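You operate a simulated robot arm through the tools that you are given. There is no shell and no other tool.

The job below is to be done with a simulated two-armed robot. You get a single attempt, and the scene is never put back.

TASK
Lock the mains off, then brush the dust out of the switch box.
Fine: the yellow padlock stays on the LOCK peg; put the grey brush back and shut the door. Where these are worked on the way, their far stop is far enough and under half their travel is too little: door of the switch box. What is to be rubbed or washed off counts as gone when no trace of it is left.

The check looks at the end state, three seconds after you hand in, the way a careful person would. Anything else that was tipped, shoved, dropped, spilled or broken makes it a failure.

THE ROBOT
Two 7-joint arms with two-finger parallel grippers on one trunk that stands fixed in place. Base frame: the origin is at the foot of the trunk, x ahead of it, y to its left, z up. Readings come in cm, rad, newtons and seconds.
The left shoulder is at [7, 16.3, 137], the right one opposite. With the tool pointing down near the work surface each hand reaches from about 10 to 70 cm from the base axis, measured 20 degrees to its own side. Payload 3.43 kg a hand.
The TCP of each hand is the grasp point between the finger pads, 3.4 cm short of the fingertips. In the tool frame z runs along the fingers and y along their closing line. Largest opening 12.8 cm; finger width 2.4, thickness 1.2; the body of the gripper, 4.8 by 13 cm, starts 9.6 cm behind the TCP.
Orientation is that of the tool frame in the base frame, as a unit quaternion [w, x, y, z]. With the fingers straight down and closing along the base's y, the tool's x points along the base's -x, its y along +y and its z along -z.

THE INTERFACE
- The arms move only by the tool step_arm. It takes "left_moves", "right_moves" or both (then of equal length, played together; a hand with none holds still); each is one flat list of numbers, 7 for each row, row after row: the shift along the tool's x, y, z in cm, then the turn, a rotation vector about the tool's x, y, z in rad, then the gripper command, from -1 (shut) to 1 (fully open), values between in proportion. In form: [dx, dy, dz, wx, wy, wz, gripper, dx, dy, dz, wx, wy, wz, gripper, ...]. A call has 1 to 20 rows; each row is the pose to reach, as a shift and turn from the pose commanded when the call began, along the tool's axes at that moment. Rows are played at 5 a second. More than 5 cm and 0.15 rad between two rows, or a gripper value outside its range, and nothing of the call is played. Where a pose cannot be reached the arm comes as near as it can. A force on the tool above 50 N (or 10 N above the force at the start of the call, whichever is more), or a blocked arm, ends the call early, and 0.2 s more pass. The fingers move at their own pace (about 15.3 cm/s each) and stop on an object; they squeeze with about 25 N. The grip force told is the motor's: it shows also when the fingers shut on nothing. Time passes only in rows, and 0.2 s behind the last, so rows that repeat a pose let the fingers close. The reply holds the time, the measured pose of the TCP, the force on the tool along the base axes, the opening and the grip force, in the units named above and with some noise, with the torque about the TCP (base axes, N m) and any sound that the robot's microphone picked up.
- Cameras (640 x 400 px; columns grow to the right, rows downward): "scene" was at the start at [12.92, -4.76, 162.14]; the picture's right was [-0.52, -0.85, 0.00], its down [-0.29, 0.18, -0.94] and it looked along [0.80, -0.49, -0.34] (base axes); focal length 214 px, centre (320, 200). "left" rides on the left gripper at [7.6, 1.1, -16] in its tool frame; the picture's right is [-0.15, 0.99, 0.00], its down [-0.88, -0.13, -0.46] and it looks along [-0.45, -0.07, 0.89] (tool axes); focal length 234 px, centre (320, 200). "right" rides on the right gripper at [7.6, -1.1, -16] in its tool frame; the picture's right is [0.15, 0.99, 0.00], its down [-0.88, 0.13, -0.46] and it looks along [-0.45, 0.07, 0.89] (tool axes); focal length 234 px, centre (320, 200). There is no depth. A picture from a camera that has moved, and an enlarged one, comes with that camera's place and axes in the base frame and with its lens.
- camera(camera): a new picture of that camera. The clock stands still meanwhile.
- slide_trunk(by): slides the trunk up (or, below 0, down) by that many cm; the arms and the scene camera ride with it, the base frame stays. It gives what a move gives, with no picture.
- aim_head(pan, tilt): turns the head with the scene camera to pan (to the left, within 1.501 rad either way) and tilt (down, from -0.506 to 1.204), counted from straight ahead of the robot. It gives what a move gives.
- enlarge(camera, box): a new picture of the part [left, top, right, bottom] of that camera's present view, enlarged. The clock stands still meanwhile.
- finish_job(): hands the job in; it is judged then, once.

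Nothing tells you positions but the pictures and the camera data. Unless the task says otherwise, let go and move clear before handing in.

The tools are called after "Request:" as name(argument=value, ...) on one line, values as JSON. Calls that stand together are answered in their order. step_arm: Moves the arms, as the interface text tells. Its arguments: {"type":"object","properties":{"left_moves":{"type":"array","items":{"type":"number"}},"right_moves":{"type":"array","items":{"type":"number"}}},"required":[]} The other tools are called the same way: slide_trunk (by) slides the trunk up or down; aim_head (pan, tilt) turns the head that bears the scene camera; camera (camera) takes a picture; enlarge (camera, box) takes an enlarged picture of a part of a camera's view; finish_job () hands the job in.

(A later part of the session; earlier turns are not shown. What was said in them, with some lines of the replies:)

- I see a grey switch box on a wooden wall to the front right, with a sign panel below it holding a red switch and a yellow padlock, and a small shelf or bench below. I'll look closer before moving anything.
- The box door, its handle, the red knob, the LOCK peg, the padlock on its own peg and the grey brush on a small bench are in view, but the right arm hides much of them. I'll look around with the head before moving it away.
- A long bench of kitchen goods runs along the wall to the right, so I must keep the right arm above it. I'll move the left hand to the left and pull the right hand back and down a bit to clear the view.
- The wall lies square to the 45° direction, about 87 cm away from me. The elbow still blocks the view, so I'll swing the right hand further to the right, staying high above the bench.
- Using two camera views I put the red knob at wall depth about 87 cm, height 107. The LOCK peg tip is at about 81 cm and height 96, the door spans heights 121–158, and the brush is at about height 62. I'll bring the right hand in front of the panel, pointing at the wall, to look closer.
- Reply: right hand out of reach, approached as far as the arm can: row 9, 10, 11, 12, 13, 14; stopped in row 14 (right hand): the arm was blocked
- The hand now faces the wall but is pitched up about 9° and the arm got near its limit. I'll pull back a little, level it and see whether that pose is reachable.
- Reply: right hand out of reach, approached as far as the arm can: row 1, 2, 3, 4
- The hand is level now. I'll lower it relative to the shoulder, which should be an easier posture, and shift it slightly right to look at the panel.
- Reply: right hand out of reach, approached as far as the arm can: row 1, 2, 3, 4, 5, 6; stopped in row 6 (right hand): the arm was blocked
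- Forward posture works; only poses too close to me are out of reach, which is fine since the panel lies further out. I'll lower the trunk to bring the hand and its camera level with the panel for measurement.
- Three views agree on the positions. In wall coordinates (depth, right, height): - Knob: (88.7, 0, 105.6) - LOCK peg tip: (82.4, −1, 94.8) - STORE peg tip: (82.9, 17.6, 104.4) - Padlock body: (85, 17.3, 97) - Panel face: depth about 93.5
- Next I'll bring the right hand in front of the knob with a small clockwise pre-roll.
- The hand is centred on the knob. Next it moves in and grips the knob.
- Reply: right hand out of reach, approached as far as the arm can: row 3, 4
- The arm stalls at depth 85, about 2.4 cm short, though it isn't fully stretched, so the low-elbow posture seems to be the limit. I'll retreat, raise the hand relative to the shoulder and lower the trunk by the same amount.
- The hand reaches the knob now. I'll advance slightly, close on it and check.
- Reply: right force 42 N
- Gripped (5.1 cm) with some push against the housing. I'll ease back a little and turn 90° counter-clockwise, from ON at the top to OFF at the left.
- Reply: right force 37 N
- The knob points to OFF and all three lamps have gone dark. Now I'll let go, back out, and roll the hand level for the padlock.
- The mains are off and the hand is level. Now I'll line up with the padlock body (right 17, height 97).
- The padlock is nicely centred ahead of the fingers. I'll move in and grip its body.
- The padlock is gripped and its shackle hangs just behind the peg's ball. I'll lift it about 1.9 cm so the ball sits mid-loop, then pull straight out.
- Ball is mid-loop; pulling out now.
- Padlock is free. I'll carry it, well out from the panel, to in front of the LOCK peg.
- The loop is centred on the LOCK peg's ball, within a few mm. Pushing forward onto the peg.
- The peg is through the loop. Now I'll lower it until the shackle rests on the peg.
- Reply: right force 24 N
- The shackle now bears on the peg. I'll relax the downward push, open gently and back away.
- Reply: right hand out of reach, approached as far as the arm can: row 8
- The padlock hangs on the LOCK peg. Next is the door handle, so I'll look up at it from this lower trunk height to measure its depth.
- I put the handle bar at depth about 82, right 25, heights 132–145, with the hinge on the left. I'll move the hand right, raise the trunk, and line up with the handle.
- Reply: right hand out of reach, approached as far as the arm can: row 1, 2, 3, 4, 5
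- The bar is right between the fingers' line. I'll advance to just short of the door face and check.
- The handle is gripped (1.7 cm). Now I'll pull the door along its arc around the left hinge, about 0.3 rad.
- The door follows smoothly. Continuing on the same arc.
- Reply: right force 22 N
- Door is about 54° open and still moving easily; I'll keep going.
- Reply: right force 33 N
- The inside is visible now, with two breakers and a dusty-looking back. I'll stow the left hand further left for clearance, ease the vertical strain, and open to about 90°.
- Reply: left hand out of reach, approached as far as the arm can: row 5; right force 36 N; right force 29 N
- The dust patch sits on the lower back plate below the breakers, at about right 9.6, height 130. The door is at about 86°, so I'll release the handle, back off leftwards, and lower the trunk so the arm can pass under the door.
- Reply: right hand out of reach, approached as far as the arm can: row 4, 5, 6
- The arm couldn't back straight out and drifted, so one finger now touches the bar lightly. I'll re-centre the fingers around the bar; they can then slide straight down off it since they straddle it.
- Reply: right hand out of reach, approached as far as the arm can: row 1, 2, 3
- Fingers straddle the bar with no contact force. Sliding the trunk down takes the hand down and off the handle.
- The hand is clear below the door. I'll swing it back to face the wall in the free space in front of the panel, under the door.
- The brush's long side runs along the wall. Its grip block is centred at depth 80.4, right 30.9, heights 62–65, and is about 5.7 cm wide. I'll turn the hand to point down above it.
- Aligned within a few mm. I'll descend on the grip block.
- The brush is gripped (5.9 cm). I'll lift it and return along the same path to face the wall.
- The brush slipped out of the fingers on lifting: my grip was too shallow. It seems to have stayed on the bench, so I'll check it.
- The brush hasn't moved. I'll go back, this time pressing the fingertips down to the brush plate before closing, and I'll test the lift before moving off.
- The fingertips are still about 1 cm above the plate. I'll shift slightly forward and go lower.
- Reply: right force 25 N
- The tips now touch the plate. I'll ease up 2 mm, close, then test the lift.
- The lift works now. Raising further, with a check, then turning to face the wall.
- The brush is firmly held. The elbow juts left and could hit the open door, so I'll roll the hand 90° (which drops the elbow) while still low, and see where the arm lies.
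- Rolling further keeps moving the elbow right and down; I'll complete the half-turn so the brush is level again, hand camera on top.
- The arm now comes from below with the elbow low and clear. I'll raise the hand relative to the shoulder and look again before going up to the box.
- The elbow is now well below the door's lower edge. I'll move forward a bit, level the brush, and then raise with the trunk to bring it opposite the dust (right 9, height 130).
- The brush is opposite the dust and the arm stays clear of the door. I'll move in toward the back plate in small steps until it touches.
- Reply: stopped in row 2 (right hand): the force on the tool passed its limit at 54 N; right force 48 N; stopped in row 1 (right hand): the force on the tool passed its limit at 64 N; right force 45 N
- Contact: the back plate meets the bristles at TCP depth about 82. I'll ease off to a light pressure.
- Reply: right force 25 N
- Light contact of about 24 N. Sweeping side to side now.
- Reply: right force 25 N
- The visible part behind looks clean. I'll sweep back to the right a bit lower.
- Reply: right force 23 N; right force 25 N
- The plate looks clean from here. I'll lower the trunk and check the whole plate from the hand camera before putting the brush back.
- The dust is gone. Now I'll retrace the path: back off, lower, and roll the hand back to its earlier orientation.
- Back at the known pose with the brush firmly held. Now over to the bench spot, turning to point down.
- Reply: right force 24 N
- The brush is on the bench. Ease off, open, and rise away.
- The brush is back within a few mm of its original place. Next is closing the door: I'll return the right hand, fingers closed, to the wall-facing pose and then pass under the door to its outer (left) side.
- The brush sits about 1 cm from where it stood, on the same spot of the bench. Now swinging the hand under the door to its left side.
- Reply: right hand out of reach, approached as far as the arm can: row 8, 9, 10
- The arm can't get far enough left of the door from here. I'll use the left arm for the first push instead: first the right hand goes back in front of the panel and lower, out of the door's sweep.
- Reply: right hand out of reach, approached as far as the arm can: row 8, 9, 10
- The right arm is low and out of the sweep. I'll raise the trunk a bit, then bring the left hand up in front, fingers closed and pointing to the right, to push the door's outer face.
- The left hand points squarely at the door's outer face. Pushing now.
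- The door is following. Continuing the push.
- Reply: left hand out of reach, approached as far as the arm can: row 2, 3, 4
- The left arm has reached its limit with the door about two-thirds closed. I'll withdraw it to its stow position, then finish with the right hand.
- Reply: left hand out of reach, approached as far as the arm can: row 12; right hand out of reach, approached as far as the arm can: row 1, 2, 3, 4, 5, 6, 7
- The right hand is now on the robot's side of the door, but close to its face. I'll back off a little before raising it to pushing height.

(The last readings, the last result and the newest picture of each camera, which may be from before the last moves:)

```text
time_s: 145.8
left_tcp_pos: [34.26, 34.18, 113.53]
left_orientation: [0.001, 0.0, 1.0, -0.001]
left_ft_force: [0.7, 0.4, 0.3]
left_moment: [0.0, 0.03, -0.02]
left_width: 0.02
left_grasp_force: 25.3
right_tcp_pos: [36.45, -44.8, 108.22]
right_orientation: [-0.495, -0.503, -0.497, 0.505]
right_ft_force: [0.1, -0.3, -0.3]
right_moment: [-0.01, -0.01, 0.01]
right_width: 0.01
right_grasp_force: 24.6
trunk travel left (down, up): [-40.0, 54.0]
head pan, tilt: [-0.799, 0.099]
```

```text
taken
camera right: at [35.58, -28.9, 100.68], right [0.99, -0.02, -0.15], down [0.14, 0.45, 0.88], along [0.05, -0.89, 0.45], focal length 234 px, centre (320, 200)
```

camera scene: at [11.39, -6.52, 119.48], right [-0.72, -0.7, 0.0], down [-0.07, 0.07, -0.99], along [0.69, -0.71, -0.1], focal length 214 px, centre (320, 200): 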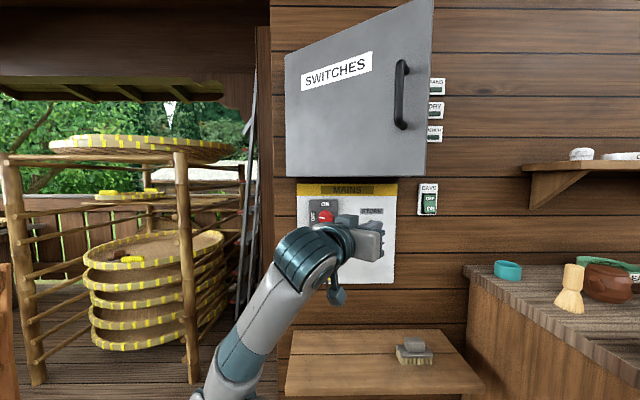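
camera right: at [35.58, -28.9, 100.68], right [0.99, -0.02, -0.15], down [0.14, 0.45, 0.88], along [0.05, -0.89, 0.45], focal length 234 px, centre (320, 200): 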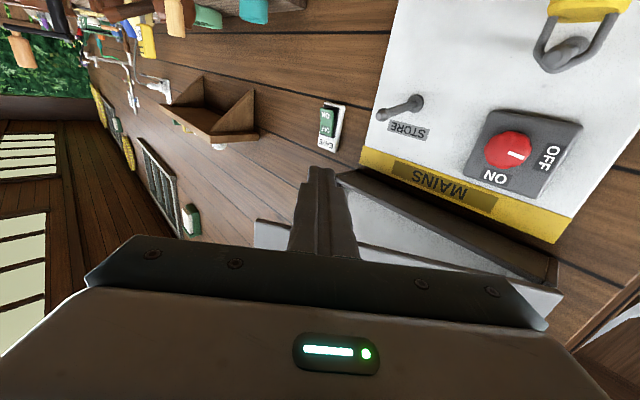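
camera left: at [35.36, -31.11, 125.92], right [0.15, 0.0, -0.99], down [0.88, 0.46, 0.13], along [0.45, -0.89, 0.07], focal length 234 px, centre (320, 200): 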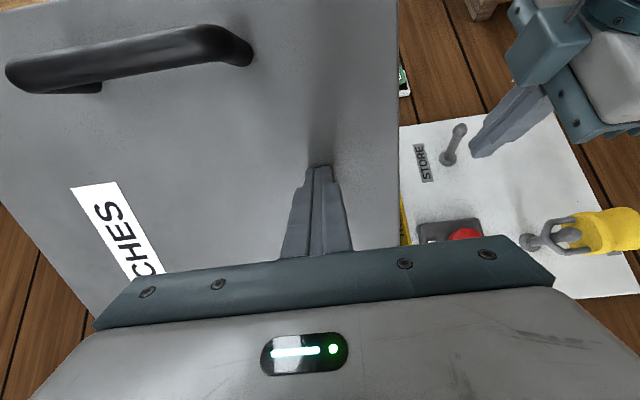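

Plenty of clearance now (door at about 0.6 rad). Raising the hand to pushing height below the handle.

Request:
step_arm(right_moves=[-4, 0, 0, 0, 0, 0, -1, -8, 0, 0, 0, 0, 0, -1, -12, 0, 0, 0, 0, 0, -1, -16, 0, 0, 0, 0, 0, -1, -19, 0, 0, 0, 0, 0, -1])

Request:
camera(camera="right")

Request:
camera(camera="scene")

```text
time_s: 147.1
left_tcp_pos: [34.25, 34.17, 113.57]
left_orientation: [0.001, -0.001, 1.0, -0.002]
left_ft_force: [-1.1, -0.2, -0.2]
left_moment: [-0.02, 0.01, -0.02]
left_width: 0.0
left_grasp_force: 25.0
right_tcp_pos: [36.18, -44.69, 127.26]
right_orientation: [-0.496, -0.503, -0.497, 0.504]
right_ft_force: [0.3, 0.3, -0.8]
right_moment: [0.02, -0.01, -0.01]
right_width: 0.0
right_grasp_force: 25.7
trunk travel left (down, up): [-40.0, 54.0]
head pan, tilt: [-0.799, 0.099]
```

```text
taken
camera right: at [35.45, -28.88, 119.72], right [0.99, -0.01, -0.15], down [0.14, 0.45, 0.88], along [0.06, -0.89, 0.45], focal length 234 px, centre (320, 200)
```

right: 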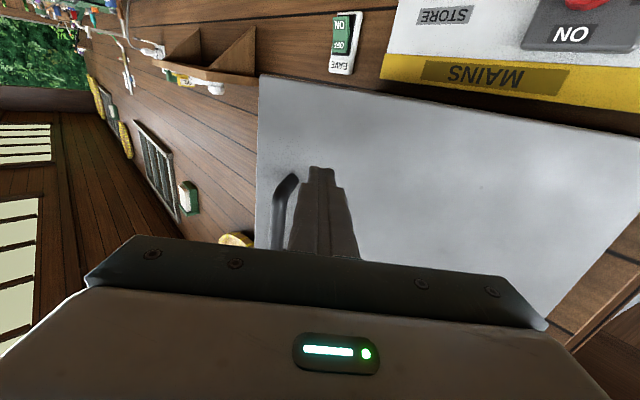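

```text
taken
camera scene: at [11.32, -6.48, 119.48], right [-0.72, -0.7, 0.0], down [-0.07, 0.07, -1.0], along [0.69, -0.71, -0.1], focal length 214 px, centre (320, 200)
```

scene: 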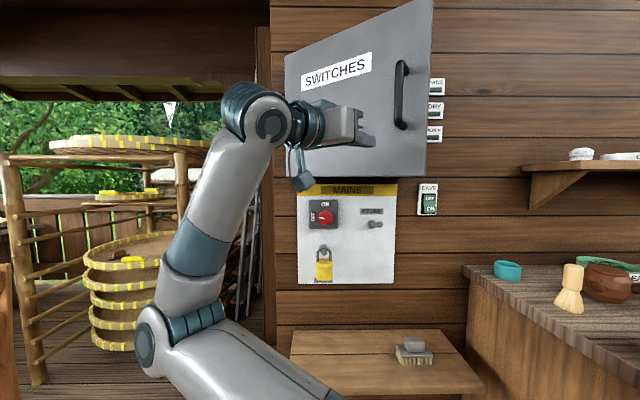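

Request:
step_arm(right_moves=[0, 1.33, 2.93, -0.1, 0, 0, -1, 0, 2.66, 5.86, -0.2, 0, 0, -1, 0, 4, 8.8, -0.3, 0, 0, -1, 0, 5.3, 11.7, -0.4, 0, 0, -1, 0, 6.65, 14.6, -0.5, 0, 0, -1, 0, 8, 17.6, -0.6, 0, 0, -1, 0, 9.3, 20.5, -0.7, 0, 0, -1])

Request:
camera(camera="right")

Request:
camera(camera="scene")

```text
time_s: 148.7
left_tcp_pos: [34.26, 34.02, 113.71]
left_orientation: [0.001, 0.0, 1.0, -0.001]
left_ft_force: [0.3, 0.2, -0.1]
left_moment: [0.01, 0.0, 0.0]
left_width: 0.0
left_grasp_force: 25.3
right_tcp_pos: [45.59, -65.87, 127.29]
right_orientation: [0.638, 0.302, 0.641, -0.302]
right_ft_force: [0.3, 0.3, -0.9]
right_moment: [0.0, 0.0, 0.03]
right_width: 0.01
right_grasp_force: 24.6
trunk travel left (down, up): [-40.0, 54.0]
head pan, tilt: [-0.799, 0.099]
```

```text
taken
camera right: at [34.51, -54.26, 119.73], right [0.76, 0.63, -0.15], down [-0.19, 0.43, 0.88], along [0.62, -0.65, 0.45], focal length 234 px, centre (320, 200)
```

right: 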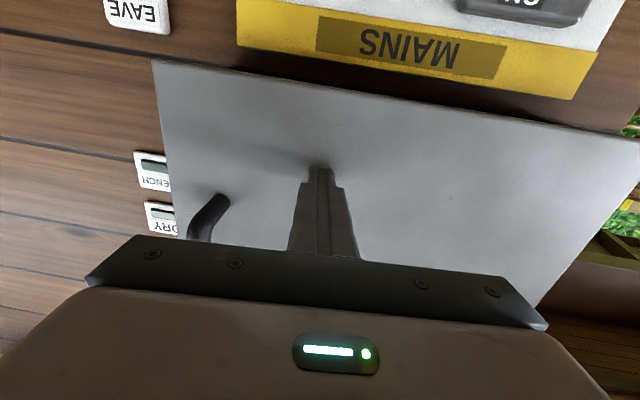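

```text
taken
camera scene: at [11.31, -6.61, 119.48], right [-0.72, -0.7, 0.0], down [-0.07, 0.07, -0.99], along [0.69, -0.71, -0.1], focal length 214 px, centre (320, 200)
```

scene: 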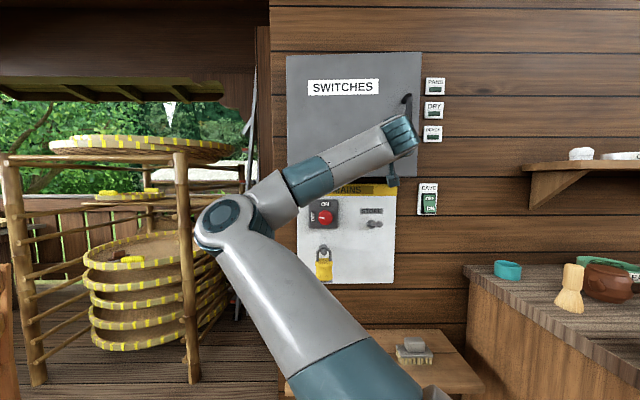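

Nearly shut. I'll push the last few centimetres slowly until it seats.

Request:
step_arm(right_moves=[0, 0, 0.8, 0, 0, 0, -1, 0, 0, 1.6, 0, 0, 0, -1, 0, 0, 2.3, 0, 0, 0, -1])

Request:
step_arm(right_moves=[0, 0, 0.5, 0, 0, 0, -1, 0, 0, 1, 0, 0, 0, -1])

Request:
camera(camera="scene")

```text
time_s: 149.4
left_tcp_pos: [34.31, 34.15, 113.67]
left_orientation: [0.001, 0.0, 1.0, -0.002]
left_ft_force: [0.1, 0.5, -0.2]
left_moment: [0.03, -0.03, -0.02]
left_width: 0.0
left_grasp_force: 25.2
right_tcp_pos: [46.85, -67.44, 127.1]
right_orientation: [0.638, 0.303, 0.64, -0.303]
right_ft_force: [-0.1, 1.3, 0.0]
right_moment: [0.0, 0.02, 0.0]
right_width: 0.0
right_grasp_force: 25.0
trunk travel left (down, up): [-40.0, 54.0]
head pan, tilt: [-0.799, 0.099]
```

```text
time_s: 150.0
left_tcp_pos: [34.01, 34.45, 113.67]
left_orientation: [0.002, 0.0, 1.0, -0.003]
left_ft_force: [0.2, 0.3, -0.5]
left_moment: [-0.01, -0.04, 0.0]
left_width: 0.0
left_grasp_force: 25.2
right_tcp_pos: [46.94, -67.56, 127.21]
right_orientation: [0.636, 0.304, 0.641, -0.303]
right_ft_force: [-19.4, 29.7, -12.1]
right_moment: [0.16, 0.29, 0.49]
right_width: 0.0
right_grasp_force: 25.4
trunk travel left (down, up): [-40.0, 54.0]
head pan, tilt: [-0.799, 0.099]
stopped in row 2 (right hand): the force on the tool passed its limit at 58 N (the readings are from after the stop); the commanded pose is now the measured one
```

```text
taken
camera scene: at [11.09, -6.03, 119.52], right [-0.72, -0.7, 0.0], down [-0.07, 0.07, -1.0], along [0.69, -0.71, -0.1], focal length 214 px, centre (320, 200)
```

scene: 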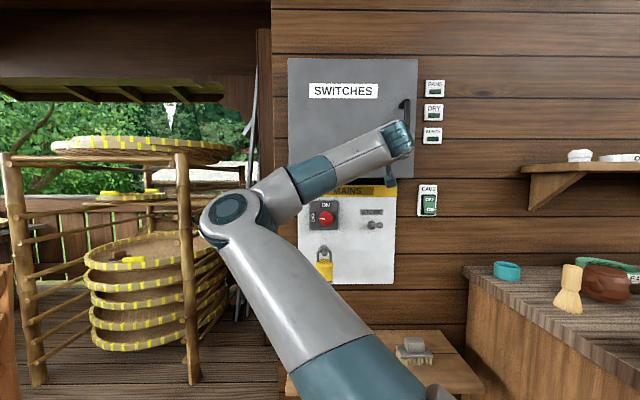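

The door is firmly against its stop. Backing the hand away and checking everything.

Request:
step_arm(right_moves=[0, 0, -1, 0, 0, 0, -1, 0, 0, -4, 0, 0, 0, -1, 0, 0, -8, 0, 0, 0, -1])

Request:
camera(camera="right")

Request:
camera(camera="scene")

```text
time_s: 150.8
left_tcp_pos: [34.25, 34.27, 113.67]
left_orientation: [0.0, 0.0, 1.0, -0.001]
left_ft_force: [0.5, -0.3, 0.7]
left_moment: [-0.03, -0.04, 0.02]
left_width: 0.0
left_grasp_force: 24.9
right_tcp_pos: [42.16, -61.8, 127.23]
right_orientation: [0.635, 0.305, 0.642, -0.303]
right_ft_force: [-0.2, 0.1, -0.8]
right_moment: [-0.01, -0.03, 0.01]
right_width: 0.0
right_grasp_force: 24.6
trunk travel left (down, up): [-40.0, 54.0]
head pan, tilt: [-0.799, 0.099]
```

```text
taken
camera right: at [31.2, -50.16, 119.73], right [0.76, 0.63, -0.15], down [-0.18, 0.43, 0.88], along [0.62, -0.65, 0.44], focal length 234 px, centre (320, 200)
```

right: 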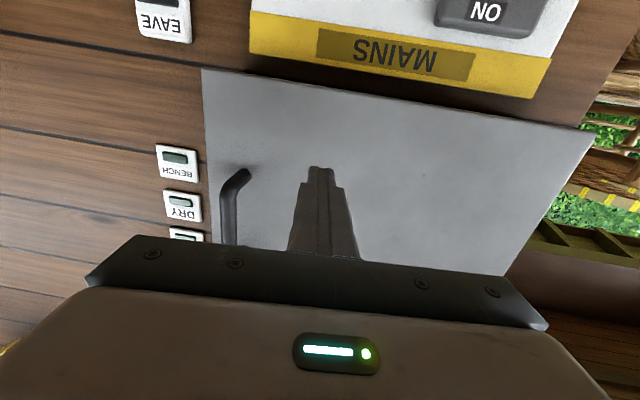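

```text
taken
camera scene: at [11.33, -6.45, 119.49], right [-0.72, -0.7, 0.0], down [-0.07, 0.07, -1.0], along [0.69, -0.71, -0.1], focal length 214 px, centre (320, 200)
```

scene: 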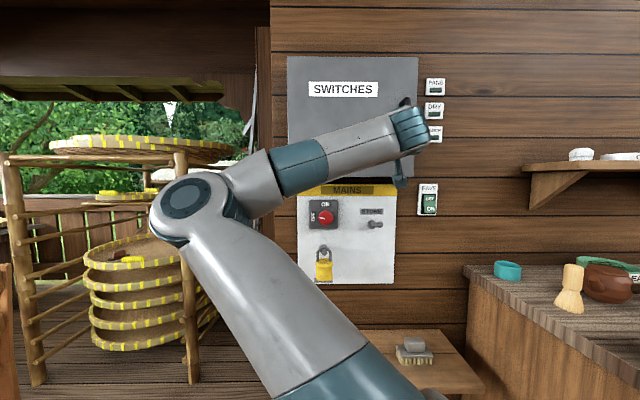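

Request:
enlarge(camera="scene", box=[280, 170, 450, 300])

Request:
enlarge(camera="scene", box=[280, 40, 460, 190])

Request:
enlarge(camera="scene", box=[380, 310, 470, 370])

```text
3.08 times, centred on (365, 235) of scene
camera zoom: at [11.33, -6.45, 119.49], right [-0.72, -0.7, 0.0], down [-0.07, 0.07, -1.0], along [0.69, -0.71, -0.1], focal length 660 px, centre (182, 92)
```

zoom: 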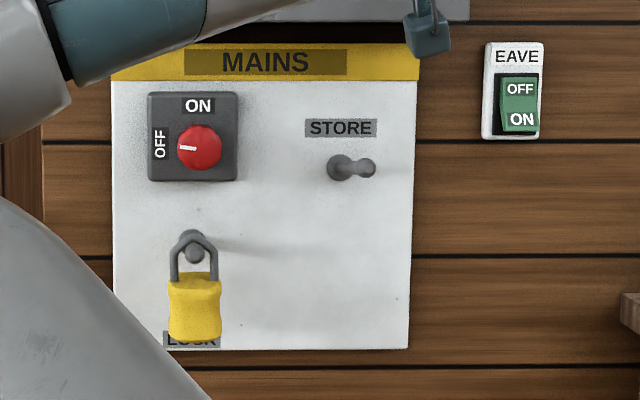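

```text
2.67 times, centred on (370, 115) of scene
camera zoom: at [11.33, -6.45, 119.49], right [-0.72, -0.7, 0.0], down [-0.07, 0.07, -1.0], along [0.69, -0.71, -0.1], focal length 572 px, centre (187, 427)
```

zoom: 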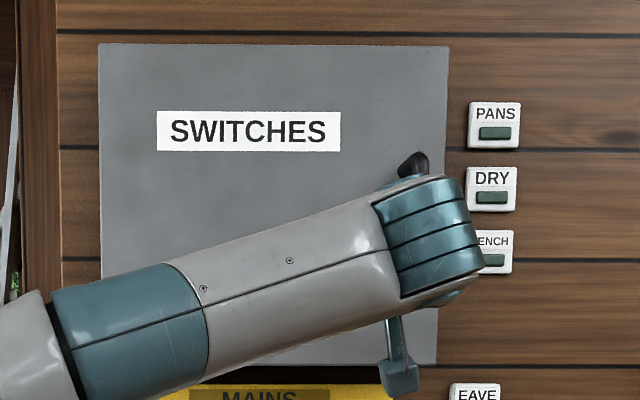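

```text
6.67 times, centred on (425, 340) of scene
camera zoom: at [11.33, -6.45, 119.49], right [-0.72, -0.7, 0.0], down [-0.07, 0.07, -1.0], along [0.69, -0.71, -0.1], focal length 1430 px, centre (-380, -733)
```

zoom: 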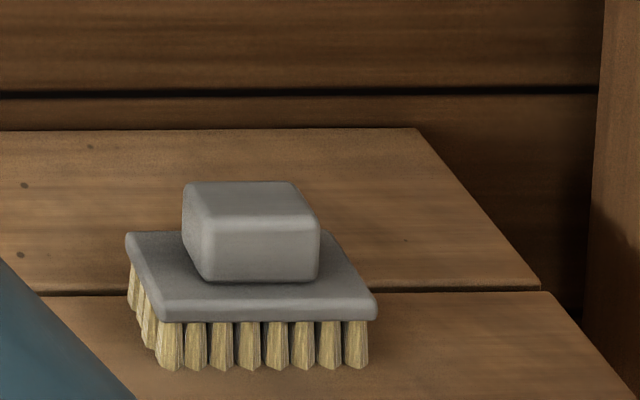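

Final check:
- The red knob is at OFF and the lamps are dark.
- The padlock hangs on the LOCK peg.
- The dust is gone.
- The brush is back on its bench, about 1 cm from its original spot.
- The door is shut and both hands are clear.

Handing in.

Request:
finish_job()

```text
The job is handed in.
```

I locked the mains off and brushed the dust out of the switch box. I have handed the job in but have no verdict yet.

- **Mains:** the red knob is turned to OFF, and the PANS, DRY and BENCH lamps went dark.
- **Padlock:** the yellow padlock hangs on the LOCK peg.
- **Dust:** the patch below the breakers was brushed off. No trace showed on the back plate when I checked it with the hand camera before shutting the door.
- **Brush:** it is back on the bench, about 1 cm to the left of where it first lay. It slipped out of the fingers on my first lift and stayed on the bench, so I gripped it again lower down.
- **Door:** I opened it to about 90°, then pushed it shut until it stopped firmly. Closing it took the left hand first and the right hand to finish.

The breakers and the LEAVE switch looked unchanged, and I saw nothing else moved or tipped. Both hands are clear of the box.
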